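You operate a simulated robot arm through the tools that you are given. There is no shell and no other tool. Be economical: measure what you need, move in short steps, check, and stop when the job is done.

Carry out the task below with a simulated two-armed robot. There is one attempt and no reset: what you move stays moved.

JOB
Brush the dead leaves out of the sash track and leave the window propped open.
Fine: unlock, raise and prop it before you reach under; brush back. Set down upright: sill brush. What is to be rubbed or washed off counts as gone when no trace of it is left.

Only the result counts: the job must be done as asked and must still hold three seconds after the hand-in. Knocking over, shifting, dropping, spilling or breaking anything else fails it.

ROBOT AND FRAMES
Two 7-joint arms with two-finger grippers on one trunk, on a base that drives. Base frame: it is fixed to the floor where the robot stands at the start and does not move with it; the origin is under the middle of the robot, x ahead of it, y to its left, z up. Units: m, degrees, N and s.
The left shoulder is at the start at [0.025, 0.215, 1.106], the right one opposite. With the tool pointing down near the work surface each hand reaches from about 0.1 to 0.74 m from the robot's upright axis, wherever it stands, measured 20 degrees to its own side. Places, roughly: bedside sash [-1.4, -3.7, 1]; bedside sash lock [-1.4, -3.6, 1.4]; bedside vent stop [-1.7, -3.7, 1.5]; dead leaves in the track [0.7, 0.2, 0.7]; sash [0.8, 0, 1]; sash lock [0.8, 0, 1.4]; sash prop [0.9, -0.5, 1]. Payload 2.2 kg a hand.
Tool frame (each hand has its own): the origin (TCP) lies between the finger pads and is the grasp point; the fingertips stand 0.019 m ahead of it; z points along the fingers, y is the line along which they close. The gripper opens to 0.116 m. The gripper's body begins 0.07 m behind the TCP.
Orientation is told as [roll, pitch, yaw] about the base's x, y, z axes, in that order, counted from this pose: with the fingers straight down and closing along the base's y, the tool's x points along the base's -x, its y along +y and its z along -z.

CONTROLS
- The arms move only by the tool step_arm. It takes "left_targets", "right_targets" or both (then of equal length, played together; a hand with none holds still); each is a list of rows, each an object of numbers (a shift or turn left out is 0, a gripper value left out holds the last): "dx", "dy", "dz": the shift along the base's x, y, z in m; "rx", "ry", "rz": the turn, a rotation vector about the base's x, y, z in degrees. In form: [{"dx": .., "dy": .., "dz": .., "rx": .., "ry": .., "rz": ..}, ...]. A call has 1 to 20 rows; each row shifts and turns the commanded pose from where the row before left it. "left_claw" and "right_claw" are, for a hand that has rows, the closure, from 0 (fully open) to 1 (shut), set as the call begins (left out, the last holds). A row lasts 0.2 s, in which the tool goes at most 0.05 m and 8.6 degrees; a call with a longer step from one row to the next is refused whole, and so is a gripper value outside its range. Where a pose cannot be reached the arm comes as near as it can. A force on the tool above 60 N (or 10 N above the force at the start of the call, whichever is more), or a blocked arm, ends the call early, and 0.2 s more pass. The fingers move at their own pace and stop on an object; they squeeze with about 30 N. The grip force told is the motor's: it shows also when the fingers shut on nothing. Time passes only in rows, and 0.2 s behind the last, so rows that do not move let the fingers close. The reply holds the time, the measured pose of the TCP, the force on the tool along the base axes, the opening and the grip force, in the units named above and with some noise, with the torque about the TCP (base axes, N m) and any sound that the robot's microphone picked up.
- Cameras (640 x 400 px; columns grow to the right, rows downward): "scene" is now at [0.1383, 0.0009, 1.3022]; the picture's right is [0.04, -1.00, -0.00], its down [-0.31, -0.01, -0.95] and it looks along [0.95, 0.04, -0.31] (base axes); focal length 214 px, centre (320, 200). "left" rides on the left gripper at [0.069, 0.015, -0.097] in its tool frame; the picture's right is [-0.21, 0.98, 0.00], its down [-0.76, -0.17, -0.63] and it looks along [-0.62, -0.14, 0.77] (tool axes); focal length 251 px, centre (320, 200). "right" rides on the right gripper at [0.069, -0.015, -0.096] in its tool frame; the picture's right is [0.21, 0.98, 0.00], its down [-0.76, 0.17, -0.63] and it looks along [-0.62, 0.14, 0.77] (tool axes); focal length 251 px, centre (320, 200).
- snapshot(camera): a new picture of that camera. No time passes.
- move_column(by): slides the trunk up (or, below 0, down) by that many m; the arms and the scene camera ride with it, the base frame stays. It gives what a move gives, with no picture.
- drive_base(legs): drives the robot by 1 to 6 legs, each [ahead, left, turn to the left] in m, m and degrees, along the robot's own axes; the way and the turn of a leg run together, so that a leg with both is an arc; at most 1.5 m and 180 degrees a leg. The arms and the cameras ride along, it lands a little off, and it stops where it bumps. It gives what a move gives.
- aim_head(pan, tilt): turns the head with the scene camera to pan (to the left, within 80 degrees either way) and tilt (down, from -29 to 69), counted from straight ahead of the robot. It gives what a move gives.
- pixel_to_xyz(camera, pixels): for up to 12 pixels [column, row] of the newest picture of that camera ("zoom" is the newest enlarged one), the place [x, y, z] in the base frame of the surface seen there, good to about 0.002 m. No time passes.
- close_up(camera, box): a new picture of the part [left, top, right, bottom] of that camera's present view, enlarged. No time passes.
- finish_job(): hands the job in; it is judged then, once.

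Go step by step. Measure first, check grasps and placings, and put right what went wrong. The budget is 80 turns and 58 pictures, counting those below and the enlarged ones. Unless the task says otherwise, let go and move clear before handing in, and close with one line.

The tools are called after "Call:" as a command line: name --argument value ..., lists and objects as JSON in quotes. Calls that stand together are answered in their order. step_arm: Moves the arms, as the interface text tells. Its arguments: {"type":"object","properties":{"left_targets":{"type":"array"},"left_claw":{"type":"number"},"right_targets":{"type":"array"},"right_claw":{"type":"number"}},"required":[]} The other tools are called the same way: move_column (by) slides the trunk up or down; drive_base (legs) drives the base; aim_head (pan, tilt) turns the head that bears the scene camera; snapshot (camera) takes a picture; pixel_to_xyz (camera, pixels) gives the place of the surface under pixels of a picture; close_up (camera, box) takes an enlarged picture of a part of a camera's view; finish_job () hands the job in.

At the start:

```text
clock: 0.0
left_tool_pos: [0.5204, 0.1666, 0.9988]
left_tool_rot: [0.0, 0.2, 0.0]
left_ft_force: [-0.2, -0.1, -0.6]
left_moment: [0.01, -0.02, 0.0]
left_finger_gap: 0.1161
left_gripper_force: 0.0
right_tool_pos: [0.5578, -0.3108, 0.9985]
right_tool_rot: [0.0, 0.1, 0.0]
right_ft_force: [-0.1, 0.5, -0.1]
right_moment: [0.01, 0.03, -0.01]
right_finger_gap: 0.1159
right_gripper_force: 0.1
trunk travel left (down, up): [-0.25, 0.24]
robot x, y, heading: [-0.0009, 0.0004, -0.1]
head pan, tilt: [2.1, 17.6]
```

scene: 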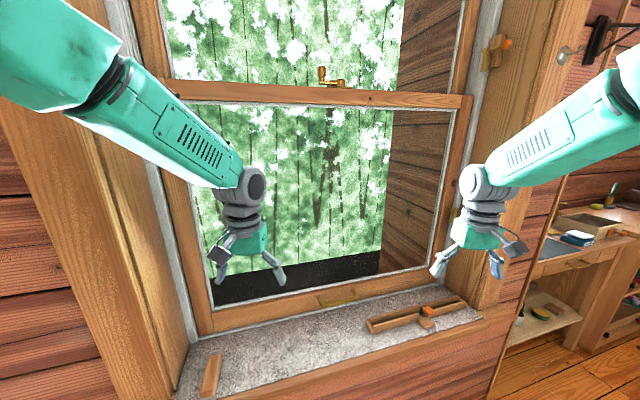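
right: 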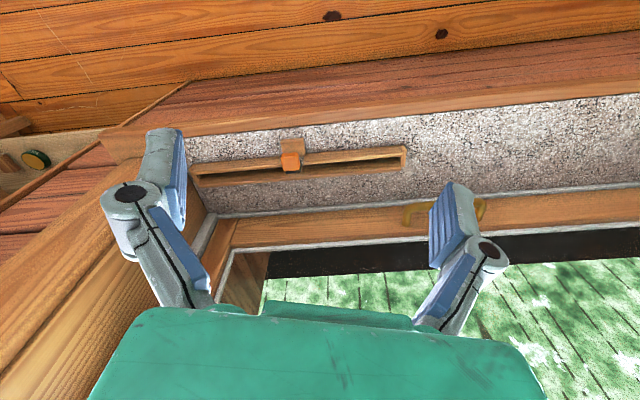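
left: 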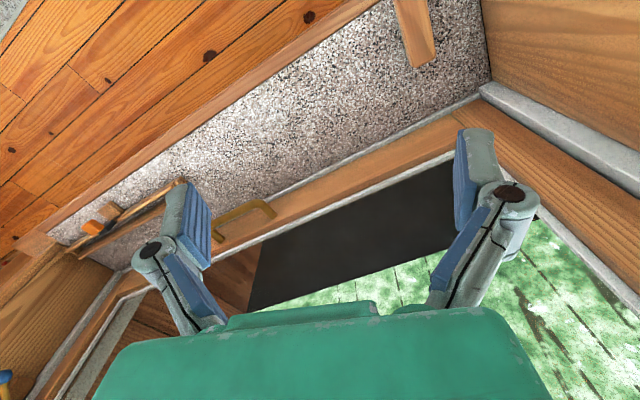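

The scene shows the sash with a brass lock at (328,78), a handle at (335,298), a slider on the sill at (427,318), something on the right jamb at (495,50), and a wooden piece at (210,375). I'll enlarge these.

Call:
close_up --camera "scene" --box '[280, 50, 380, 112]'

Call:
close_up --camera "scene" --box '[440, 0, 600, 100]'

Call:
close_up --camera "scene" --box '[160, 250, 400, 400]'

Call:
close_up --camera "scene" --box '[320, 260, 520, 385]'

Call:
pixel_to_xyz --camera "scene" --pixels '[[322, 72], [338, 83], [325, 85], [494, 52], [508, 43], [427, 310], [427, 322], [370, 325], [462, 300], [336, 300], [210, 375], [215, 357]]'

```text
6.40 times, centred on (330, 81) of scene
```

zoom: 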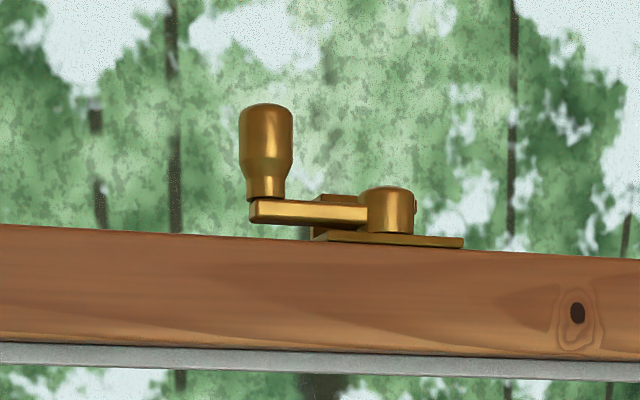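

```text
4.00 times, centred on (520, 50) of scene
```

zoom: 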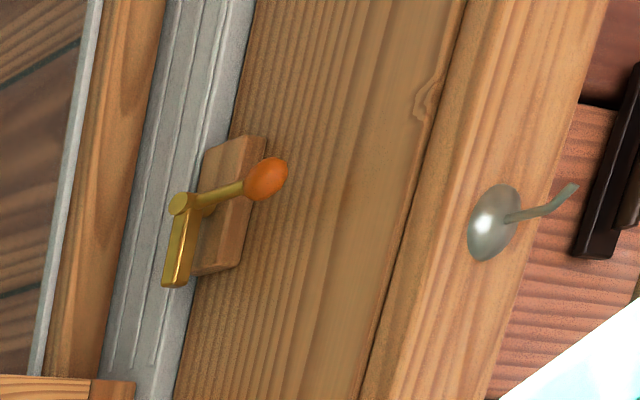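

```text
2.67 times, centred on (280, 325) of scene
```

zoom: 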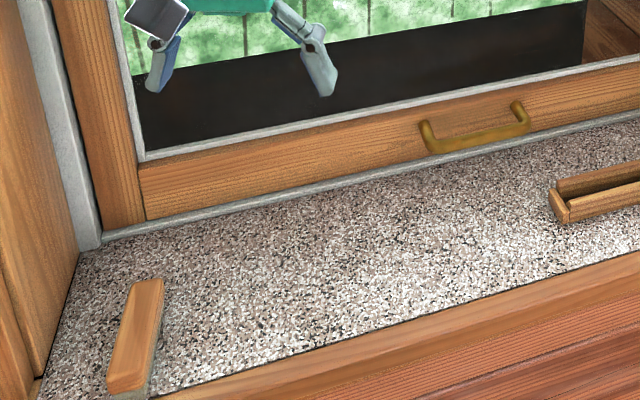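

```text
3.20 times, centred on (420, 322) of scene
```

zoom: 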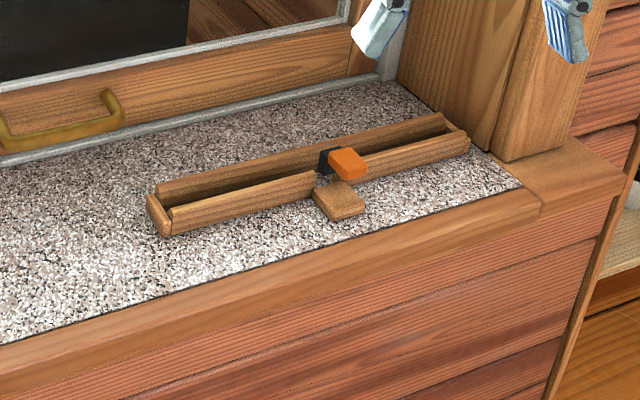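

```text
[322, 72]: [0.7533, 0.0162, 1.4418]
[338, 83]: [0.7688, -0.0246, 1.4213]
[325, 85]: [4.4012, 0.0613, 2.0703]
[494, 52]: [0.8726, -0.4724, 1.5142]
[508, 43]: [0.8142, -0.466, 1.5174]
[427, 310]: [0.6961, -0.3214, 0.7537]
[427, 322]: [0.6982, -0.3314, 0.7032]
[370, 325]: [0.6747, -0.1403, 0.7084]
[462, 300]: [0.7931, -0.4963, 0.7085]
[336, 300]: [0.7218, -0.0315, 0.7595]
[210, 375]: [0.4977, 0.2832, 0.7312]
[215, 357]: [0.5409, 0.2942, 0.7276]
```

The right arm hides the jamb where the prop should be. I'll pull it back and look at the right jamb.

Call:
step_arm --right_targets '[{"dx": -0.04}, {"dx": -0.05}, {"dx": -0.05}, {"dx": -0.04, "dy": 0.03}, {"dy": 0.04}, {"dy": 0.04}, {"dy": 0.04}, {"dy": 0.04}]'

Call:
aim_head --pan -20 --tilt 10

Call:
snapshot --camera "scene"

```text
clock: 1.8
left_tool_pos: [0.5166, 0.1695, 0.9997]
left_tool_rot: [-0.1, -0.1, 0.0]
left_ft_force: [0.6, -0.4, -0.5]
left_moment: [0.01, 0.01, 0.03]
left_finger_gap: 0.1161
left_gripper_force: 0.2
right_tool_pos: [0.3758, -0.1169, 1.0017]
right_tool_rot: [-0.3, 0.0, -0.1]
right_ft_force: [-0.1, -0.3, 0.2]
right_moment: [0.01, -0.03, 0.01]
right_finger_gap: 0.1159
right_gripper_force: 0.1
trunk travel left (down, up): [-0.25, 0.24]
robot x, y, heading: [-0.0016, -0.0007, 0.2]
head pan, tilt: [2.1, 17.6]
```

```text
clock: 2.7
left_tool_pos: [0.5172, 0.1679, 1.0017]
left_tool_rot: [0.0, -0.1, 0.0]
left_ft_force: [0.1, 0.4, -0.6]
left_moment: [0.01, -0.02, 0.01]
left_finger_gap: 0.1157
left_gripper_force: 0.1
right_tool_pos: [0.3758, -0.1185, 1.0027]
right_tool_rot: [-0.2, -0.1, 0.0]
right_ft_force: [0.1, 1.1, 0.5]
right_moment: [-0.02, 0.03, 0.02]
right_finger_gap: 0.116
right_gripper_force: 0.0
trunk travel left (down, up): [-0.25, 0.24]
robot x, y, heading: [-0.0009, 0.0003, -0.1]
head pan, tilt: [-20.0, 10.0]
```

```text
50 pictures are left
```

scene: 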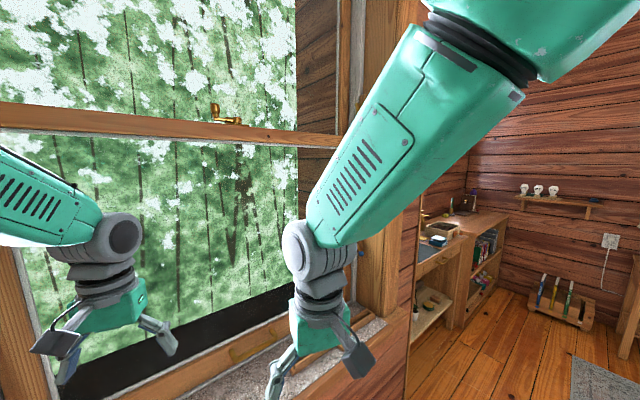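

The right arm still blocks the jamb; a blue piece peeks out at (362,255). I'll back off and shift right so the jamb lies between the arms.

Call:
drive_base --legs '[[-0.25, 0, 0], [0, -0.4, 0]]'

Call:
aim_head --pan 0 --tilt 10

Call:
snapshot --camera "scene"

```text
clock: 6.6
left_tool_pos: [0.2585, -0.2341, 1.0003]
left_tool_rot: [-0.1, 0.0, 0.6]
left_ft_force: [-0.1, 0.6, -0.4]
left_moment: [0.03, -0.01, 0.02]
left_finger_gap: 0.1162
left_gripper_force: 0.1
right_tool_pos: [0.1185, -0.5218, 1.0014]
right_tool_rot: [0.1, -0.2, 0.5]
right_ft_force: [-0.5, 0.1, 0.1]
right_moment: [-0.03, -0.03, -0.01]
right_finger_gap: 0.1161
right_gripper_force: 0.0
trunk travel left (down, up): [-0.25, 0.24]
robot x, y, heading: [-0.2579, -0.4051, 0.4]
head pan, tilt: [-20.0, 10.0]
```

```text
clock: 7.5
left_tool_pos: [0.2551, -0.2351, 1.0013]
left_tool_rot: [0.0, -0.4, 0.5]
left_ft_force: [0.4, 0.0, 0.0]
left_moment: [-0.01, 0.01, -0.04]
left_finger_gap: 0.1162
left_gripper_force: 0.1
right_tool_pos: [0.1158, -0.5206, 1.0041]
right_tool_rot: [-0.1, -0.5, 0.5]
right_ft_force: [-0.9, -0.3, -0.1]
right_moment: [-0.01, -0.02, -0.03]
right_finger_gap: 0.1161
right_gripper_force: 0.1
trunk travel left (down, up): [-0.25, 0.24]
robot x, y, heading: [-0.2567, -0.4056, 0.4]
head pan, tilt: [0.0, 10.0]
```

```text
49 pictures are left
```

scene: 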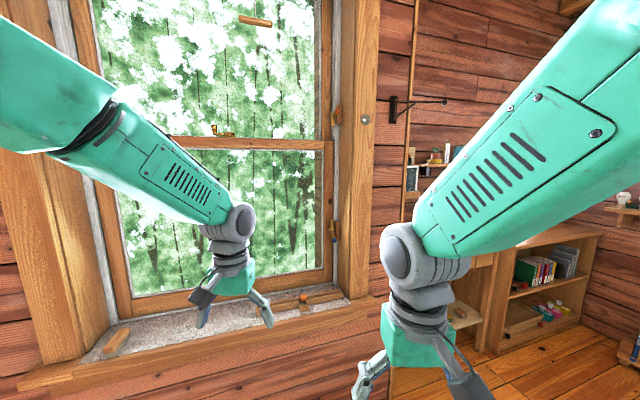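

Call:
close_up --camera "scene" --box '[296, 195, 376, 245]'

Call:
close_up --camera "scene" --box '[296, 90, 376, 140]'

Call:
pixel_to_xyz --camera "scene" --pixels '[[333, 228], [335, 222], [333, 236], [336, 115], [333, 120], [240, 18], [326, 200], [332, 265], [345, 230], [325, 276]]'

```text
8.00 times, centred on (336, 220) of scene
```

zoom: 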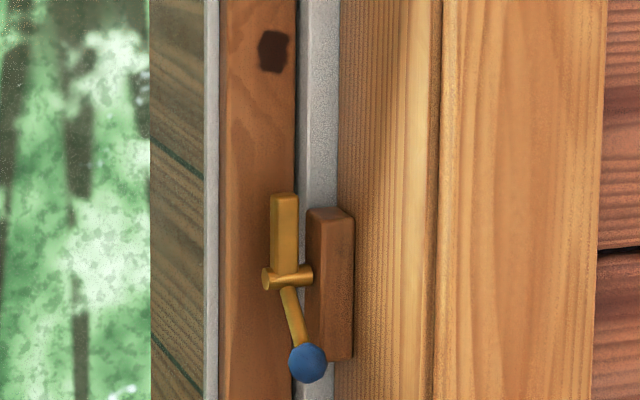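

```text
8.00 times, centred on (336, 115) of scene
```

zoom: 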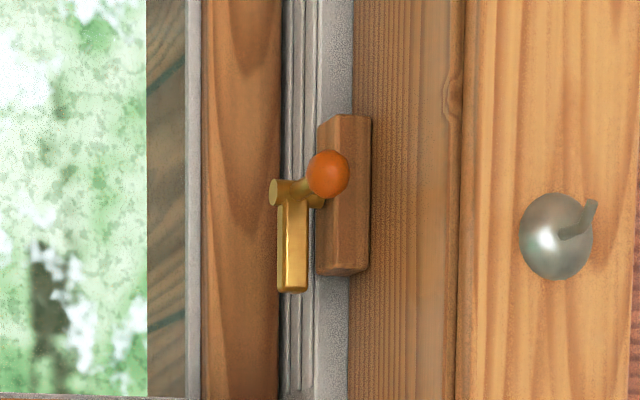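

```text
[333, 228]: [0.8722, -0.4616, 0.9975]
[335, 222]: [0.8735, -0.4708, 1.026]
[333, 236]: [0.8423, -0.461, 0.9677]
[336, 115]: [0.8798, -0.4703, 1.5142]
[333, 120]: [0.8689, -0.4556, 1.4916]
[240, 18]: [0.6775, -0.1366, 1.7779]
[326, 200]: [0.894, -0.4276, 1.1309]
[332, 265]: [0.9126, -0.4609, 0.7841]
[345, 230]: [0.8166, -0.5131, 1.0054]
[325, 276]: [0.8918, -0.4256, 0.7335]
```

The window is turned about 18° to the base frame: the prop (blue knob) pivots at [0.872,-0.462,1.0] with its pawl up, and the vent stop (orange) hangs down at 1.51 in front of the stile. I'll square the robot to the window between handle and prop.

Call:
drive_base --legs '[[0, 0, 17.6], [0.3, 0, 0], [0.07, 0.06, 0]]'

Call:
aim_head --pan 0 --tilt 5

Call:
snapshot --camera "scene"

```text
clock: 11.2
left_tool_pos: [0.5233, 0.0575, 1.0042]
left_tool_rot: [1.6, -0.3, 18.1]
left_ft_force: [0.2, -1.0, -0.2]
left_moment: [0.13, 0.09, -0.02]
left_finger_gap: 0.1163
left_gripper_force: 0.0
right_tool_pos: [0.4767, -0.2585, 1.0002]
right_tool_rot: [1.5, -0.1, 18.1]
right_ft_force: [-0.2, -1.4, 0.1]
right_moment: [0.11, 0.0, 0.0]
right_finger_gap: 0.116
right_gripper_force: 0.1
trunk travel left (down, up): [-0.25, 0.24]
robot x, y, heading: [0.0758, -0.2387, 18.3]
head pan, tilt: [0.0, 10.0]
```

```text
clock: 11.9
left_tool_pos: [0.5158, 0.0732, 1.0034]
left_tool_rot: [0.5, -0.4, 17.9]
left_ft_force: [0.3, 0.1, 0.2]
left_moment: [0.01, 0.01, 0.01]
left_finger_gap: 0.116
left_gripper_force: 0.0
right_tool_pos: [0.4695, -0.2428, 1.0042]
right_tool_rot: [0.4, -0.2, 18.1]
right_ft_force: [0.0, -0.4, -0.2]
right_moment: [-0.01, 0.0, -0.02]
right_finger_gap: 0.1159
right_gripper_force: 0.1
trunk travel left (down, up): [-0.25, 0.24]
robot x, y, heading: [0.0816, -0.2375, 18.2]
head pan, tilt: [0.0, 5.0]
```

```text
46 pictures are left
```

scene: 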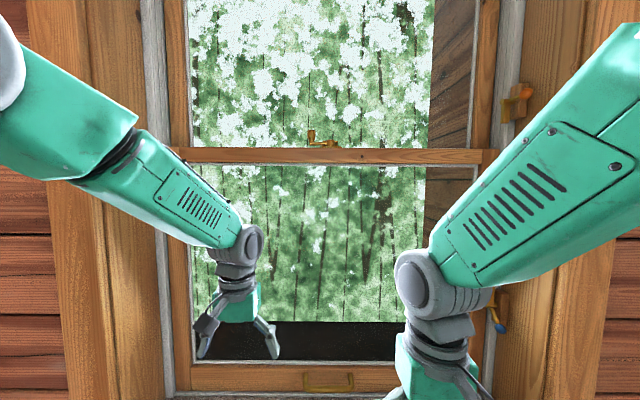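

Now squared up (heading 18.2°). I'll measure the rail and lock precisely, then shift a bit right.

Call:
pixel_to_xyz --camera "scene" --pixels '[[190, 156], [470, 157], [200, 375], [390, 372], [311, 138], [335, 143], [316, 142], [329, 388], [306, 382], [352, 382], [498, 328], [500, 300]]'

Call:
drive_base --legs '[[0, -0.12, 0]]'

Call:
close_up --camera "scene" --box '[220, 110, 348, 190]'

```text
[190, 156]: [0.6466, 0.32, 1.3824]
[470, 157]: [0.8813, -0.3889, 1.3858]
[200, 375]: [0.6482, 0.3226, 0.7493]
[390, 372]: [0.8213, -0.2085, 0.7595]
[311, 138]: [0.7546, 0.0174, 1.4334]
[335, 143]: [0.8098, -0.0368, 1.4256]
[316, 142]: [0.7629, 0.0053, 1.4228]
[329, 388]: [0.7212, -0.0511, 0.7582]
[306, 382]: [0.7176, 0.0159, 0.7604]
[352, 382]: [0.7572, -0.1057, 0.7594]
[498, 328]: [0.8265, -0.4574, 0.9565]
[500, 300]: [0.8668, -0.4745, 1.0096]
```

```text
clock: 13.1
left_tool_pos: [0.5366, 0.0041, 0.9985]
left_tool_rot: [-1.7, -0.4, 18.5]
left_ft_force: [-0.8, 1.8, 0.9]
left_moment: [-0.15, -0.03, -0.02]
left_finger_gap: 0.116
left_gripper_force: 0.0
right_tool_pos: [0.4933, -0.3127, 1.008]
right_tool_rot: [-1.7, -0.4, 18.5]
right_ft_force: [-0.7, 1.3, 0.3]
right_moment: [-0.14, -0.03, 0.0]
right_finger_gap: 0.1162
right_gripper_force: 0.1
trunk travel left (down, up): [-0.25, 0.24]
robot x, y, heading: [0.1138, -0.344, 18.5]
head pan, tilt: [0.0, 5.0]
```

```text
5.00 times, centred on (284, 150) of scene
```

zoom: 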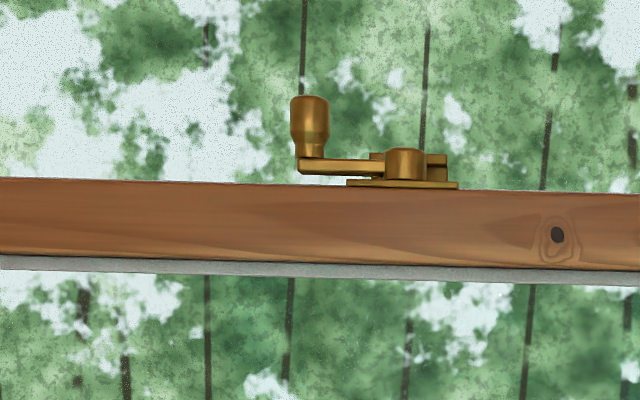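

The rail front lies on n≈0.714 (window turned 18.3°), and the lock knob sits left of its pivot. I'll raise the trunk, measure the knob, and turn the left hand to point horizontally at the window.

Call:
pixel_to_xyz --camera "zoom" --pixels '[[309, 110], [309, 150], [340, 167], [404, 168], [436, 162], [404, 151], [430, 185]]'

Call:
move_column --by 0.15

Call:
step_arm --left_targets '[{"rx": 2.57, "ry": -7.77}, {"rx": 2.57, "ry": -7.77}, {"rx": 2.57, "ry": -7.77}, {"rx": 2.57, "ry": -7.77}, {"rx": 2.57, "ry": -7.77, "dz": 0.03}, {"rx": 2.57, "ry": -7.77, "dz": 0.04}, {"rx": 2.57, "ry": -7.77, "dz": 0.04}, {"rx": 2.57, "ry": -7.77, "dz": 0.04}, {"rx": 2.57, "ry": -7.77, "dz": 0.04}, {"rx": 2.57, "ry": -7.77, "dz": 0.04}, {"rx": 2.57, "ry": -7.77, "dz": 0.04}]'

Call:
snapshot --camera "scene"

```text
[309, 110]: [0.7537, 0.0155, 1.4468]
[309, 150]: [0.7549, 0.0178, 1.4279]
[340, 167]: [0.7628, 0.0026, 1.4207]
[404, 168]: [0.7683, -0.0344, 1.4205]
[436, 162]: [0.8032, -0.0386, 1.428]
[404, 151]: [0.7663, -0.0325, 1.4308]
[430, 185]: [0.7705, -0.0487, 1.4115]
```

```text
clock: 14.9
left_tool_pos: [0.5333, 0.0096, 1.1488]
left_tool_rot: [-1.4, -0.4, 18.8]
left_ft_force: [-0.9, 1.3, 1.1]
left_moment: [-0.11, 0.01, 0.02]
left_finger_gap: 0.1159
left_gripper_force: 0.0
right_tool_pos: [0.4898, -0.3071, 1.1579]
right_tool_rot: [-1.6, -0.5, 18.6]
right_ft_force: [0.8, 0.8, -1.1]
right_moment: [-0.11, 0.0, 0.0]
right_finger_gap: 0.1157
right_gripper_force: 0.0
trunk travel left (down, up): [-0.4, 0.09]
robot x, y, heading: [0.1117, -0.3417, 18.7]
head pan, tilt: [0.0, 5.0]
```

```text
clock: 17.5
left_tool_pos: [0.526, 0.0097, 1.4134]
left_tool_rot: [-110.8, -88.0, 129.0]
left_ft_force: [-0.3, 1.6, -1.2]
left_moment: [0.04, -0.01, -0.15]
left_finger_gap: 0.1161
left_gripper_force: 0.1
left hand out of reach, approached as far as the arm can: row 6
right_tool_pos: [0.4865, -0.3094, 1.159]
right_tool_rot: [-1.8, -0.7, 18.6]
right_ft_force: [-0.7, 0.3, -0.1]
right_moment: [-0.1, -0.04, 0.02]
right_finger_gap: 0.116
right_gripper_force: 0.1
trunk travel left (down, up): [-0.4, 0.09]
robot x, y, heading: [0.1113, -0.345, 18.7]
head pan, tilt: [0.0, 5.0]
stopped in row 11 (left hand): the arm was blocked; the commanded pose is now the measured one
```

```text
44 pictures are left
```

scene: 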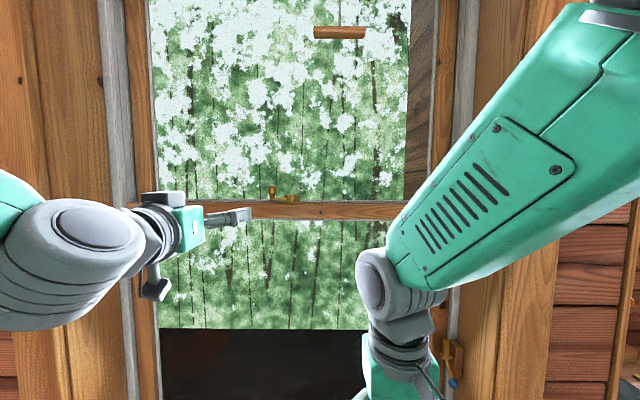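

The left hand is now horizontal at [0.526,0.010,1.413], with the lock knob at (272,192), centre about [0.764,0.020,1.437]. I'll align laterally and in height, then approach to 6 cm short.

Call:
step_arm --left_targets '[{"dx": 0.0102, "dy": -0.0308, "dz": 0.012}, {"dx": 0.0102, "dy": -0.0308, "dz": 0.012}, {"dx": 0.038, "dy": 0.0126}, {"dx": 0.038, "dy": 0.0126}, {"dx": 0.038, "dy": 0.0126}, {"dx": 0.038, "dy": 0.0126}, {}]'

Call:
snapshot --camera "left"

```text
clock: 19.3
left_tool_pos: [0.686, 0.0058, 1.4443]
left_tool_rot: [-113.4, -87.2, 131.6]
left_ft_force: [0.3, 1.6, 0.1]
left_moment: [0.02, 0.04, -0.21]
left_finger_gap: 0.116
left_gripper_force: 0.1
right_tool_pos: [0.4754, -0.303, 1.1628]
right_tool_rot: [-2.7, -0.7, 18.7]
right_ft_force: [-1.0, 1.8, 1.1]
right_moment: [-0.13, -0.02, 0.0]
right_finger_gap: 0.1162
right_gripper_force: 0.1
trunk travel left (down, up): [-0.4, 0.09]
robot x, y, heading: [0.1159, -0.3506, 18.8]
head pan, tilt: [0.0, 5.0]
stopped in row 7 (left hand): the arm was blocked; the commanded pose is now the measured one
```

```text
43 pictures are left
```

left: 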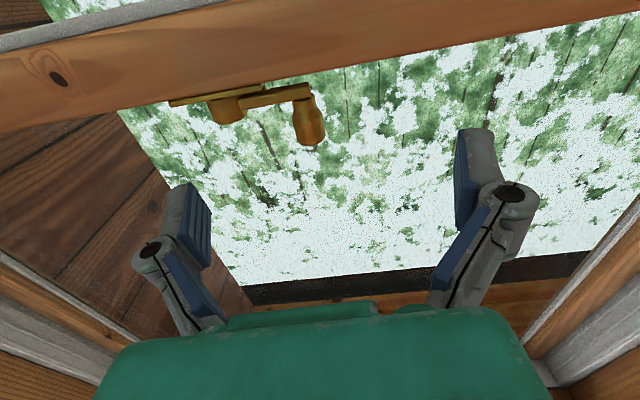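

The robot seems tilted about -2.7° in roll since the last drive, so something may be touching. I'll look down to the right side.

Call:
aim_head --pan -30 --tilt 60

Call:
snapshot --camera "scene"

```text
clock: 20.5
left_tool_pos: [0.6943, -0.0108, 1.4406]
left_tool_rot: [-116.6, -88.0, 134.6]
left_ft_force: [-0.3, 0.9, -0.2]
left_moment: [-0.02, 0.02, -0.11]
left_finger_gap: 0.1159
left_gripper_force: 0.1
right_tool_pos: [0.4806, -0.3179, 1.1597]
right_tool_rot: [-1.8, -0.5, 18.5]
right_ft_force: [0.0, -4.3, -2.4]
right_moment: [0.41, -0.02, -0.02]
right_finger_gap: 0.1162
right_gripper_force: 0.2
trunk travel left (down, up): [-0.4, 0.09]
robot x, y, heading: [0.1181, -0.3555, 18.7]
head pan, tilt: [-30.0, 60.0]
```

```text
42 pictures are left
```

scene: 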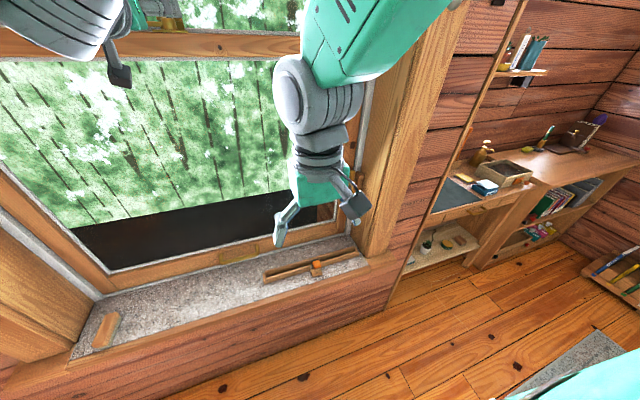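

No contact is visible; the base seems still to be settling. I'll wait a second and re-aim.

Call:
aim_head --pan 0 --tilt 5

Call:
step_arm --right_targets '[{}, {}, {}, {}, {}]' --left_targets '[{}, {}, {}, {}, {}]'

Call:
close_up --camera "scene" --box '[160, 110, 416, 270]'

```text
clock: 21.8
left_tool_pos: [0.7229, -0.0913, 1.4479]
left_tool_rot: [127.9, -88.3, -109.9]
left_ft_force: [0.5, -3.9, 0.8]
left_moment: [-0.01, 0.04, 0.38]
left_finger_gap: 0.1159
left_gripper_force: 0.0
right_tool_pos: [0.5064, -0.3817, 1.1561]
right_tool_rot: [1.0, -0.4, 18.4]
right_ft_force: [0.1, -3.0, 0.3]
right_moment: [0.28, 0.04, -0.03]
right_finger_gap: 0.1161
right_gripper_force: 0.1
trunk travel left (down, up): [-0.4, 0.09]
robot x, y, heading: [0.1224, -0.369, 18.7]
head pan, tilt: [0.0, 5.0]
```

```text
clock: 23.2
left_tool_pos: [0.6653, 0.0645, 1.4372]
left_tool_rot: [-102.0, -85.2, 120.3]
left_ft_force: [-2.1, 4.6, 0.0]
left_moment: [0.05, -0.02, -0.42]
left_finger_gap: 0.1161
left_gripper_force: 0.0
right_tool_pos: [0.4578, -0.2542, 1.1643]
right_tool_rot: [-4.8, -0.9, 19.0]
right_ft_force: [-0.1, 3.2, 0.6]
right_moment: [-0.28, -0.07, 0.02]
right_finger_gap: 0.116
right_gripper_force: 0.0
trunk travel left (down, up): [-0.4, 0.09]
robot x, y, heading: [0.113, -0.345, 18.8]
head pan, tilt: [0.0, 5.0]
stopped in row 5 (left hand): the arm was blocked; the commanded pose is now the measured one
```

```text
2.50 times, centred on (288, 190) of scene
```

zoom: 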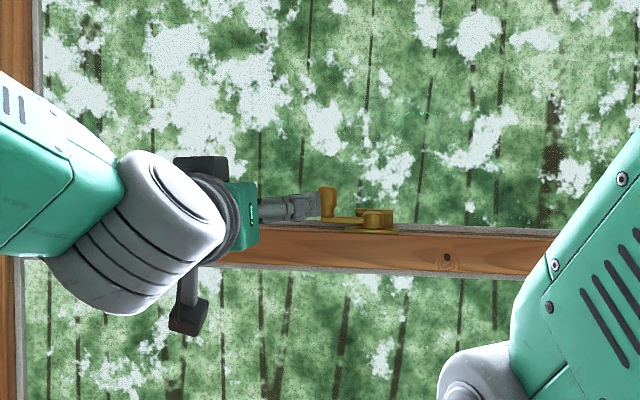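

The robot is rocking sideways (roll swinging from +1° to -5°), which isn't safe. I'll back off and lower the trunk to steady it.

Call:
drive_base --legs '[[-0.12, 0, 0]]'

Call:
move_column --by -0.15

Call:
step_arm --right_targets '[{}, {}, {}, {}, {}, {}, {}, {}]'

Call:
step_arm --right_targets '[{}, {}]'

```text
clock: 24.4
left_tool_pos: [0.5845, -0.0751, 1.4497]
left_tool_rot: [-145.9, -88.4, 163.8]
left_ft_force: [0.5, -1.9, 1.1]
left_moment: [-0.02, 0.04, 0.11]
left_finger_gap: 0.116
left_gripper_force: 0.0
right_tool_pos: [0.3716, -0.3735, 1.1629]
right_tool_rot: [-1.0, -0.8, 18.7]
right_ft_force: [-0.5, 0.3, 0.5]
right_moment: [0.02, -0.07, -0.03]
right_finger_gap: 0.1157
right_gripper_force: 0.1
trunk travel left (down, up): [-0.4, 0.09]
robot x, y, heading: [0.0055, -0.398, 18.8]
head pan, tilt: [0.0, 5.0]
```

```text
clock: 26.2
left_tool_pos: [0.5833, -0.0873, 1.3037]
left_tool_rot: [-159.3, -88.3, 177.1]
left_ft_force: [-0.4, 0.4, 1.1]
left_moment: [0.0, 0.04, -0.04]
left_finger_gap: 0.1161
left_gripper_force: 0.1
right_tool_pos: [0.3701, -0.3834, 1.0133]
right_tool_rot: [-0.5, -0.8, 18.6]
right_ft_force: [-0.6, 0.1, 0.2]
right_moment: [0.06, -0.03, -0.01]
right_finger_gap: 0.116
right_gripper_force: 0.0
trunk travel left (down, up): [-0.25, 0.24]
robot x, y, heading: [0.0102, -0.398, 19.0]
head pan, tilt: [0.0, 5.0]
```

```text
clock: 28.2
left_tool_pos: [0.6006, -0.1401, 1.3058]
left_tool_rot: [135.9, -87.7, -118.5]
left_ft_force: [0.6, -2.1, 0.1]
left_moment: [-0.04, 0.03, 0.22]
left_finger_gap: 0.1159
left_gripper_force: 0.0
right_tool_pos: [0.3832, -0.4238, 1.0092]
right_tool_rot: [1.4, -0.7, 18.2]
right_ft_force: [0.8, -1.3, 0.6]
right_moment: [0.13, 0.05, -0.01]
right_finger_gap: 0.116
right_gripper_force: 0.0
trunk travel left (down, up): [-0.25, 0.24]
robot x, y, heading: [0.0089, -0.4073, 18.7]
head pan, tilt: [0.0, 5.0]
stopped in row 8 (right hand): the arm was blocked; the commanded pose is now the measured one
```

```text
clock: 28.8
left_tool_pos: [0.5929, -0.1137, 1.3029]
left_tool_rot: [168.9, -88.4, -151.3]
left_ft_force: [-0.1, -0.6, 0.1]
left_moment: [0.03, -0.01, 0.09]
left_finger_gap: 0.1159
left_gripper_force: 0.0
right_tool_pos: [0.3771, -0.4048, 1.0112]
right_tool_rot: [0.3, -0.8, 18.3]
right_ft_force: [1.0, -0.5, -0.6]
right_moment: [0.05, 0.04, 0.04]
right_finger_gap: 0.1159
right_gripper_force: 0.1
trunk travel left (down, up): [-0.25, 0.24]
robot x, y, heading: [0.0081, -0.4045, 18.3]
head pan, tilt: [0.0, 5.0]
```

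I'll sample the sway for a few moments to see whether it dies out.

Call:
step_arm --right_targets '[{}]'

Call:
step_arm --right_targets '[{}]'

Call:
step_arm --right_targets '[{}]'

Call:
step_arm --right_targets '[{}]'

Call:
step_arm --right_targets '[{}]'

Call:
step_arm --right_targets '[{}]'

```text
clock: 29.2
left_tool_pos: [0.5868, -0.0974, 1.301]
left_tool_rot: [-170.3, -88.5, -172.0]
left_ft_force: [-0.5, 0.3, -0.8]
left_moment: [0.02, 0.0, -0.02]
left_finger_gap: 0.1161
left_gripper_force: 0.2
right_tool_pos: [0.3718, -0.39, 1.0134]
right_tool_rot: [-0.3, -0.8, 18.5]
right_ft_force: [0.5, 0.9, 0.0]
right_moment: [-0.07, 0.02, -0.01]
right_finger_gap: 0.1158
right_gripper_force: 0.1
trunk travel left (down, up): [-0.25, 0.24]
robot x, y, heading: [0.0112, -0.3997, 18.8]
head pan, tilt: [0.0, 5.0]
```

```text
clock: 29.6
left_tool_pos: [0.585, -0.0946, 1.3019]
left_tool_rot: [-164.7, -88.4, -177.6]
left_ft_force: [1.5, 1.7, 0.5]
left_moment: [-0.01, 0.0, -0.05]
left_finger_gap: 0.116
left_gripper_force: 0.1
right_tool_pos: [0.3724, -0.3896, 1.014]
right_tool_rot: [-0.4, -0.9, 18.4]
right_ft_force: [0.2, 0.5, 0.3]
right_moment: [-0.01, -0.02, 0.01]
right_finger_gap: 0.1161
right_gripper_force: 0.0
trunk travel left (down, up): [-0.25, 0.24]
robot x, y, heading: [0.008, -0.4021, 18.7]
head pan, tilt: [0.0, 5.0]
```

```text
clock: 30.0
left_tool_pos: [0.5922, -0.1152, 1.3043]
left_tool_rot: [163.0, -88.3, -145.4]
left_ft_force: [0.7, 0.1, 0.3]
left_moment: [0.03, 0.02, 0.06]
left_finger_gap: 0.116
left_gripper_force: 0.1
right_tool_pos: [0.377, -0.4054, 1.0114]
right_tool_rot: [0.3, -0.9, 18.3]
right_ft_force: [0.0, -0.6, -0.2]
right_moment: [0.02, -0.02, -0.01]
right_finger_gap: 0.1159
right_gripper_force: 0.1
trunk travel left (down, up): [-0.25, 0.24]
robot x, y, heading: [0.0065, -0.4078, 18.8]
head pan, tilt: [0.0, 5.0]
```

```text
clock: 30.4
left_tool_pos: [0.5796, -0.0776, 1.3001]
left_tool_rot: [-144.7, -88.2, 162.4]
left_ft_force: [0.4, 0.9, 0.1]
left_moment: [-0.01, -0.01, -0.05]
left_finger_gap: 0.1158
left_gripper_force: 0.0
right_tool_pos: [0.3688, -0.3757, 1.0148]
right_tool_rot: [-1.2, -0.8, 18.5]
right_ft_force: [0.5, 0.6, 0.4]
right_moment: [-0.04, 0.05, -0.02]
right_finger_gap: 0.1159
right_gripper_force: 0.1
trunk travel left (down, up): [-0.25, 0.24]
robot x, y, heading: [0.0062, -0.4013, 18.7]
head pan, tilt: [0.0, 5.0]
```

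```text
clock: 31.0
left_tool_pos: [0.5697, -0.058, 1.3001]
left_tool_rot: [-127.6, -87.2, 145.3]
left_ft_force: [-0.7, 2.5, 0.1]
left_moment: [0.05, -0.02, -0.23]
left_finger_gap: 0.1159
left_gripper_force: 0.0
right_tool_pos: [0.3595, -0.3598, 1.0177]
right_tool_rot: [-2.3, -1.1, 18.7]
right_ft_force: [-0.1, 0.9, -0.2]
right_moment: [-0.13, -0.05, 0.01]
right_finger_gap: 0.116
right_gripper_force: 0.1
trunk travel left (down, up): [-0.25, 0.24]
robot x, y, heading: [0.0105, -0.406, 18.9]
head pan, tilt: [0.0, 5.0]
stopped in row 1 (right hand): the arm was blocked; the commanded pose is now the measured one
```

```text
clock: 31.6
left_tool_pos: [0.5988, -0.1564, 1.3082]
left_tool_rot: [138.6, -87.4, -121.7]
left_ft_force: [0.2, -2.5, 0.2]
left_moment: [-0.04, 0.03, 0.23]
left_finger_gap: 0.1156
left_gripper_force: 0.0
right_tool_pos: [0.3812, -0.4379, 1.0119]
right_tool_rot: [1.4, -0.8, 17.9]
right_ft_force: [0.1, -1.9, 0.1]
right_moment: [0.11, 0.0, -0.03]
right_finger_gap: 0.116
right_gripper_force: 0.0
trunk travel left (down, up): [-0.25, 0.24]
robot x, y, heading: [0.0141, -0.4225, 18.7]
head pan, tilt: [0.0, 5.0]
stopped in row 1 (right hand): the arm was blocked; the commanded pose is now the measured one
```

The sway (about 1 s period) seems to grow while the arms are commanded. I'll pass time without arm rows to compare.

Call:
aim_head --pan 0 --tilt 6

Call:
aim_head --pan 0 --tilt 5

Call:
aim_head --pan 0 --tilt 6

Call:
aim_head --pan 0 --tilt 5

Call:
aim_head --pan 0 --tilt 6

Call:
aim_head --pan 0 --tilt 5

```text
clock: 32.2
left_tool_pos: [0.593, -0.1375, 1.3049]
left_tool_rot: [157.0, -88.1, -140.0]
left_ft_force: [0.8, -1.2, 0.1]
left_moment: [0.0, 0.02, 0.06]
left_finger_gap: 0.1159
left_gripper_force: 0.0
right_tool_pos: [0.3768, -0.4207, 1.013]
right_tool_rot: [0.7, -0.8, 18.1]
right_ft_force: [0.9, -0.3, -0.1]
right_moment: [0.13, -0.01, 0.0]
right_finger_gap: 0.1158
right_gripper_force: 0.0
trunk travel left (down, up): [-0.25, 0.24]
robot x, y, heading: [0.0142, -0.4167, 18.4]
head pan, tilt: [0.0, 6.0]
```

```text
clock: 32.8
left_tool_pos: [0.5739, -0.0827, 1.3013]
left_tool_rot: [-143.1, -87.7, 160.5]
left_ft_force: [-0.7, 1.3, 0.1]
left_moment: [-0.02, -0.05, -0.16]
left_finger_gap: 0.1163
left_gripper_force: 0.1
right_tool_pos: [0.3645, -0.378, 1.0159]
right_tool_rot: [-1.6, -0.9, 18.2]
right_ft_force: [-1.6, 0.1, -0.3]
right_moment: [-0.09, -0.04, -0.02]
right_finger_gap: 0.116
right_gripper_force: 0.2
trunk travel left (down, up): [-0.25, 0.24]
robot x, y, heading: [0.0075, -0.4125, 18.8]
head pan, tilt: [0.0, 5.0]
```

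```text
clock: 33.4
left_tool_pos: [0.5897, -0.128, 1.3051]
left_tool_rot: [168.6, -88.2, -151.4]
left_ft_force: [0.9, -0.4, -0.8]
left_moment: [0.01, 0.02, 0.04]
left_finger_gap: 0.1159
left_gripper_force: 0.2
right_tool_pos: [0.3755, -0.4147, 1.0141]
right_tool_rot: [0.2, -0.9, 18.1]
right_ft_force: [-0.5, -0.1, 0.0]
right_moment: [0.03, -0.01, 0.0]
right_finger_gap: 0.116
right_gripper_force: 0.0
trunk travel left (down, up): [-0.25, 0.24]
robot x, y, heading: [0.0139, -0.417, 18.5]
head pan, tilt: [0.0, 6.0]
```

```text
clock: 34.0
left_tool_pos: [0.6008, -0.1625, 1.3067]
left_tool_rot: [136.6, -87.3, -119.7]
left_ft_force: [0.4, -3.0, 0.4]
left_moment: [0.0, -0.02, 0.21]
left_finger_gap: 0.1158
left_gripper_force: 0.1
right_tool_pos: [0.3839, -0.4425, 1.011]
right_tool_rot: [1.6, -0.7, 17.7]
right_ft_force: [0.0, -1.1, -0.1]
right_moment: [0.11, -0.03, -0.01]
right_finger_gap: 0.1159
right_gripper_force: 0.0
trunk travel left (down, up): [-0.25, 0.24]
robot x, y, heading: [0.0188, -0.4232, 18.5]
head pan, tilt: [0.0, 5.0]
```

```text
clock: 34.6
left_tool_pos: [0.5798, -0.1009, 1.3034]
left_tool_rot: [-161.4, -88.0, 178.6]
left_ft_force: [-0.3, 1.8, 0.5]
left_moment: [0.03, 0.06, -0.13]
left_finger_gap: 0.1159
left_gripper_force: 0.2
right_tool_pos: [0.3682, -0.3945, 1.015]
right_tool_rot: [-0.8, -0.9, 18.2]
right_ft_force: [-0.4, 0.1, 0.2]
right_moment: [-0.02, -0.05, 0.01]
right_finger_gap: 0.1158
right_gripper_force: 0.1
trunk travel left (down, up): [-0.25, 0.24]
robot x, y, heading: [0.0129, -0.4146, 18.9]
head pan, tilt: [0.0, 6.0]
```

```text
clock: 35.2
left_tool_pos: [0.5765, -0.0914, 1.3037]
left_tool_rot: [-151.5, -87.9, 168.8]
left_ft_force: [0.0, 2.3, -0.3]
left_moment: [0.01, 0.01, -0.17]
left_finger_gap: 0.1163
left_gripper_force: 0.1
right_tool_pos: [0.3659, -0.3853, 1.0168]
right_tool_rot: [-1.1, -1.0, 18.3]
right_ft_force: [-0.3, 0.7, 0.0]
right_moment: [-0.08, 0.0, 0.04]
right_finger_gap: 0.1158
right_gripper_force: 0.1
trunk travel left (down, up): [-0.25, 0.24]
robot x, y, heading: [0.0128, -0.4094, 18.7]
head pan, tilt: [0.0, 5.0]
```

The sway persists at a constant size, so the base may be hunting against something on its right, maybe the rug. I'll shift left 0.15 m and watch.

Call:
drive_base --legs '[[0, 0.15, 0]]'

Call:
aim_head --pan -70 --tilt 60

Call:
snapshot --camera "scene"

Call:
aim_head --pan 0 --tilt 10

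Call:
aim_head --pan 0 --tilt 11

Call:
aim_head --pan 0 --tilt 10

Call:
aim_head --pan 0 --tilt 11

```text
clock: 36.6
left_tool_pos: [0.5697, -0.0496, 1.3072]
left_tool_rot: [117.2, -86.4, -100.0]
left_ft_force: [1.1, -2.3, 0.9]
left_moment: [-0.03, 0.05, 0.27]
left_finger_gap: 0.116
left_gripper_force: 0.0
right_tool_pos: [0.3506, -0.3234, 1.0069]
right_tool_rot: [3.0, -0.5, 18.3]
right_ft_force: [1.0, -2.0, 0.0]
right_moment: [0.14, 0.12, -0.03]
right_finger_gap: 0.1158
right_gripper_force: 0.0
trunk travel left (down, up): [-0.25, 0.24]
robot x, y, heading: [-0.0322, -0.2921, 19.0]
head pan, tilt: [0.0, 5.0]
```

```text
clock: 38.0
left_tool_pos: [0.533, 0.0336, 1.3037]
left_tool_rot: [-163.0, -87.8, -179.6]
left_ft_force: [0.2, 2.1, -0.2]
left_moment: [0.01, 0.0, -0.12]
left_finger_gap: 0.116
left_gripper_force: 0.0
right_tool_pos: [0.3232, -0.2605, 1.0208]
right_tool_rot: [0.3, -0.7, 18.2]
right_ft_force: [-0.3, 1.0, -0.7]
right_moment: [-0.05, -0.06, -0.02]
right_finger_gap: 0.1159
right_gripper_force: 0.0
trunk travel left (down, up): [-0.25, 0.24]
robot x, y, heading: [-0.0319, -0.2844, 19.2]
head pan, tilt: [-70.0, 60.0]
```

```text
40 pictures are left
```

scene: 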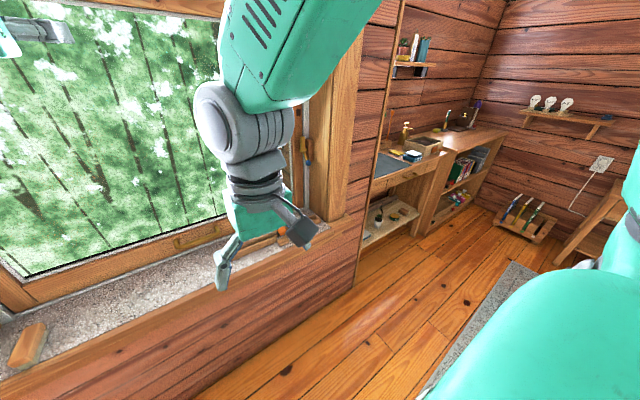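

```text
clock: 39.4
left_tool_pos: [0.536, 0.0236, 1.3047]
left_tool_rot: [-172.5, -88.0, -170.1]
left_ft_force: [0.7, 0.9, -0.5]
left_moment: [0.01, -0.01, -0.04]
left_finger_gap: 0.116
left_gripper_force: 0.1
right_tool_pos: [0.324, -0.2655, 1.0165]
right_tool_rot: [-0.5, -0.8, 18.4]
right_ft_force: [-0.1, -0.2, -0.6]
right_moment: [-0.07, 0.0, 0.0]
right_finger_gap: 0.1158
right_gripper_force: 0.0
trunk travel left (down, up): [-0.25, 0.24]
robot x, y, heading: [-0.0302, -0.2825, 19.2]
head pan, tilt: [0.0, 10.0]
```

```text
clock: 40.0
left_tool_pos: [0.5593, -0.0409, 1.3095]
left_tool_rot: [131.7, -86.7, -114.6]
left_ft_force: [-0.7, -1.7, 0.1]
left_moment: [0.0, 0.0, 0.14]
left_finger_gap: 0.116
left_gripper_force: 0.1
right_tool_pos: [0.3433, -0.318, 1.0118]
right_tool_rot: [2.0, -0.6, 18.0]
right_ft_force: [0.9, -2.0, 0.5]
right_moment: [0.12, 0.05, -0.01]
right_finger_gap: 0.116
right_gripper_force: 0.0
trunk travel left (down, up): [-0.25, 0.24]
robot x, y, heading: [-0.0256, -0.2965, 19.2]
head pan, tilt: [0.0, 11.0]
```

```text
clock: 40.6
left_tool_pos: [0.5405, 0.011, 1.3045]
left_tool_rot: [174.7, -88.0, -157.5]
left_ft_force: [0.6, -0.1, 0.0]
left_moment: [0.0, -0.06, -0.02]
left_finger_gap: 0.116
left_gripper_force: 0.1
right_tool_pos: [0.3288, -0.2768, 1.0173]
right_tool_rot: [0.0, -0.8, 18.3]
right_ft_force: [-0.4, -0.2, -0.9]
right_moment: [-0.01, -0.04, 0.0]
right_finger_gap: 0.116
right_gripper_force: 0.0
trunk travel left (down, up): [-0.25, 0.24]
robot x, y, heading: [-0.0303, -0.2889, 19.3]
head pan, tilt: [0.0, 10.0]
```

```text
clock: 41.2
left_tool_pos: [0.5249, 0.0568, 1.3045]
left_tool_rot: [-145.0, -87.4, 162.5]
left_ft_force: [-0.6, 3.8, 0.1]
left_moment: [-0.02, 0.02, -0.27]
left_finger_gap: 0.1159
left_gripper_force: 0.0
right_tool_pos: [0.3173, -0.2421, 1.019]
right_tool_rot: [-1.7, -0.9, 18.6]
right_ft_force: [-0.4, 0.7, -0.8]
right_moment: [-0.1, -0.03, 0.02]
right_finger_gap: 0.116
right_gripper_force: 0.0
trunk travel left (down, up): [-0.25, 0.24]
robot x, y, heading: [-0.0325, -0.2785, 19.2]
head pan, tilt: [0.0, 11.0]
```

Still swaying at the new place, so it isn't the rug; the left arm's raised pose is suspect. I'll bring that arm back to tool-down, closer in, and watch.

Call:
step_arm --left_targets '[{"rx": -2.57, "ry": 7.77, "dz": -0.03}, {"rx": -2.57, "ry": 7.77, "dz": -0.03}, {"rx": -2.57, "ry": 7.77, "dz": -0.03}, {"rx": -2.57, "ry": 7.77, "dz": -0.03}, {"rx": -2.57, "ry": 7.77, "dz": -0.03}, {"rx": -2.57, "ry": 7.77, "dz": -0.03}, {"rx": -2.57, "ry": 7.77, "dz": -0.03}, {"rx": -2.57, "ry": 7.77, "dz": -0.03}, {"rx": -2.57, "ry": 7.77, "dz": -0.03}, {"rx": -2.57, "ry": 7.77, "dz": -0.03}, {"rx": -2.57, "ry": 7.77}, {}]'

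Call:
aim_head --pan 0 --tilt 10

Call:
aim_head --pan 0 --tilt 11

Call:
aim_head --pan 0 --tilt 10

Call:
aim_head --pan 0 --tilt 11

Call:
aim_head --pan 0 --tilt 10

```text
clock: 44.0
left_tool_pos: [0.5362, 0.0157, 1.0106]
left_tool_rot: [-1.0, -2.1, 18.1]
left_ft_force: [0.5, -1.2, 0.8]
left_moment: [0.05, 0.01, 0.01]
left_finger_gap: 0.1159
left_gripper_force: 0.0
right_tool_pos: [0.3245, -0.272, 1.0175]
right_tool_rot: [0.2, -1.0, 18.4]
right_ft_force: [0.3, -0.1, 0.0]
right_moment: [0.02, 0.02, 0.03]
right_finger_gap: 0.1161
right_gripper_force: 0.1
trunk travel left (down, up): [-0.25, 0.24]
robot x, y, heading: [-0.0296, -0.2839, 19.0]
head pan, tilt: [0.0, 11.0]
stopped in row 12 (left hand): the arm was blocked; the commanded pose is now the measured one
```

```text
clock: 44.6
left_tool_pos: [0.5265, 0.0441, 1.009]
left_tool_rot: [-2.2, -2.1, 18.6]
left_ft_force: [0.1, 1.4, -0.5]
left_moment: [-0.11, 0.04, 0.02]
left_finger_gap: 0.1161
left_gripper_force: 0.0
right_tool_pos: [0.3155, -0.2484, 1.0169]
right_tool_rot: [-1.1, -1.0, 18.6]
right_ft_force: [-0.4, 0.1, -0.5]
right_moment: [0.02, 0.01, 0.01]
right_finger_gap: 0.116
right_gripper_force: 0.1
trunk travel left (down, up): [-0.25, 0.24]
robot x, y, heading: [-0.0358, -0.2734, 19.4]
head pan, tilt: [0.0, 10.0]
```

```text
clock: 45.3
left_tool_pos: [0.5395, 0.0118, 1.0104]
left_tool_rot: [-0.8, -2.0, 18.1]
left_ft_force: [-0.4, -0.5, 0.0]
left_moment: [-0.01, 0.05, 0.02]
left_finger_gap: 0.116
left_gripper_force: 0.0
right_tool_pos: [0.326, -0.2779, 1.0143]
right_tool_rot: [0.4, -0.8, 18.3]
right_ft_force: [0.8, -0.1, 0.0]
right_moment: [0.02, -0.02, 0.0]
right_finger_gap: 0.116
right_gripper_force: 0.1
trunk travel left (down, up): [-0.25, 0.24]
robot x, y, heading: [-0.0323, -0.2822, 19.4]
head pan, tilt: [0.0, 11.0]
```

```text
clock: 45.9
left_tool_pos: [0.542, -0.0035, 1.0102]
left_tool_rot: [-0.2, -2.1, 17.9]
left_ft_force: [0.1, -1.7, -0.1]
left_moment: [0.11, 0.01, -0.01]
left_finger_gap: 0.1159
left_gripper_force: 0.0
right_tool_pos: [0.331, -0.293, 1.0155]
right_tool_rot: [1.1, -0.8, 18.1]
right_ft_force: [0.0, -0.8, 0.8]
right_moment: [0.06, 0.02, -0.04]
right_finger_gap: 0.1157
right_gripper_force: 0.0
trunk travel left (down, up): [-0.25, 0.24]
robot x, y, heading: [-0.0308, -0.2857, 19.2]
head pan, tilt: [0.0, 10.0]
```

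```text
clock: 46.5
left_tool_pos: [0.5308, 0.0321, 1.0083]
left_tool_rot: [-1.8, -2.0, 18.3]
left_ft_force: [-0.6, 1.1, -0.5]
left_moment: [-0.08, 0.0, -0.01]
left_finger_gap: 0.1162
left_gripper_force: 0.1
right_tool_pos: [0.3199, -0.2591, 1.0181]
right_tool_rot: [-0.5, -0.9, 18.6]
right_ft_force: [0.4, 1.0, -1.0]
right_moment: [-0.02, 0.01, -0.02]
right_finger_gap: 0.1161
right_gripper_force: 0.2
trunk travel left (down, up): [-0.25, 0.24]
robot x, y, heading: [-0.0318, -0.2781, 19.2]
head pan, tilt: [0.0, 11.0]
```

```text
clock: 47.1
left_tool_pos: [0.5313, 0.0349, 1.0088]
left_tool_rot: [-1.8, -2.1, 18.3]
left_ft_force: [-0.3, 1.5, -0.1]
left_moment: [-0.12, -0.05, -0.02]
left_finger_gap: 0.1158
left_gripper_force: 0.0
right_tool_pos: [0.3183, -0.2565, 1.0176]
right_tool_rot: [-0.7, -1.0, 18.6]
right_ft_force: [0.0, 1.2, 0.8]
right_moment: [-0.08, -0.04, 0.0]
right_finger_gap: 0.116
right_gripper_force: 0.1
trunk travel left (down, up): [-0.25, 0.24]
robot x, y, heading: [-0.0321, -0.2771, 19.4]
head pan, tilt: [0.0, 10.0]
```

The sway is now about ±1°. It was absent at heading 0°, so I'll turn back to heading 0 and check.

Call:
drive_base --legs '[[0, 0, -19.2]]'

Call:
aim_head --pan 0 --tilt 11

Call:
aim_head --pan 0 --tilt 10

Call:
aim_head --pan 0 --tilt 11

Call:
aim_head --pan 0 --tilt 10

```text
clock: 48.5
left_tool_pos: [0.6011, -0.198, 1.0113]
left_tool_rot: [-0.2, -2.1, -0.7]
left_ft_force: [0.1, -0.8, 0.1]
left_moment: [0.13, -0.01, -0.01]
left_finger_gap: 0.1162
left_gripper_force: 0.1
right_tool_pos: [0.3081, -0.4044, 1.0156]
right_tool_rot: [0.8, -0.9, -0.5]
right_ft_force: [0.0, -1.6, 0.3]
right_moment: [0.15, -0.02, -0.01]
right_finger_gap: 0.1163
right_gripper_force: 0.1
trunk travel left (down, up): [-0.25, 0.24]
robot x, y, heading: [-0.0343, -0.2891, 0.6]
head pan, tilt: [0.0, 10.0]
```

```text
clock: 49.1
left_tool_pos: [0.5986, -0.1903, 1.0114]
left_tool_rot: [-0.9, -2.3, -0.8]
left_ft_force: [0.0, -0.8, -0.5]
left_moment: [0.06, 0.03, -0.01]
left_finger_gap: 0.116
left_gripper_force: 0.0
right_tool_pos: [0.3052, -0.3966, 1.0153]
right_tool_rot: [0.2, -0.5, -0.3]
right_ft_force: [-0.2, -0.5, -0.5]
right_moment: [0.07, 0.01, 0.0]
right_finger_gap: 0.1162
right_gripper_force: 0.1
trunk travel left (down, up): [-0.25, 0.24]
robot x, y, heading: [-0.0372, -0.2873, 0.3]
head pan, tilt: [0.0, 11.0]
```

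```text
clock: 49.7
left_tool_pos: [0.5986, -0.171, 1.0109]
left_tool_rot: [-1.8, -2.4, -0.7]
left_ft_force: [-0.6, 1.0, -0.1]
left_moment: [-0.06, 0.02, -0.02]
left_finger_gap: 0.1159
left_gripper_force: 0.0
right_tool_pos: [0.3043, -0.3781, 1.0149]
right_tool_rot: [-0.5, -0.6, -0.3]
right_ft_force: [0.1, 0.7, -0.6]
right_moment: [-0.08, -0.03, 0.01]
right_finger_gap: 0.1161
right_gripper_force: 0.2
trunk travel left (down, up): [-0.25, 0.24]
robot x, y, heading: [-0.0344, -0.2814, 0.7]
head pan, tilt: [0.0, 10.0]
```

```text
clock: 50.4
left_tool_pos: [0.6005, -0.1865, 1.0116]
left_tool_rot: [-1.1, -2.3, -0.7]
left_ft_force: [0.5, 0.0, 0.2]
left_moment: [-0.01, -0.01, -0.03]
left_finger_gap: 0.1158
left_gripper_force: 0.0
right_tool_pos: [0.3057, -0.3906, 1.014]
right_tool_rot: [0.0, -0.4, -0.2]
right_ft_force: [0.5, 0.8, -0.8]
right_moment: [0.0, 0.0, -0.01]
right_finger_gap: 0.116
right_gripper_force: 0.0
trunk travel left (down, up): [-0.25, 0.24]
robot x, y, heading: [-0.032, -0.2852, 0.7]
head pan, tilt: [0.0, 11.0]
```

```text
clock: 51.0
left_tool_pos: [0.5998, -0.1952, 1.0133]
left_tool_rot: [-0.8, -2.4, -0.8]
left_ft_force: [0.3, -0.4, 0.5]
left_moment: [0.07, 0.01, 0.03]
left_finger_gap: 0.1162
left_gripper_force: 0.0
right_tool_pos: [0.3039, -0.3999, 1.0131]
right_tool_rot: [0.4, -0.5, -0.5]
right_ft_force: [-0.4, -0.8, -0.1]
right_moment: [0.02, 0.01, 0.01]
right_finger_gap: 0.1159
right_gripper_force: 0.0
trunk travel left (down, up): [-0.25, 0.24]
robot x, y, heading: [-0.031, -0.2871, 0.6]
head pan, tilt: [0.0, 10.0]
```

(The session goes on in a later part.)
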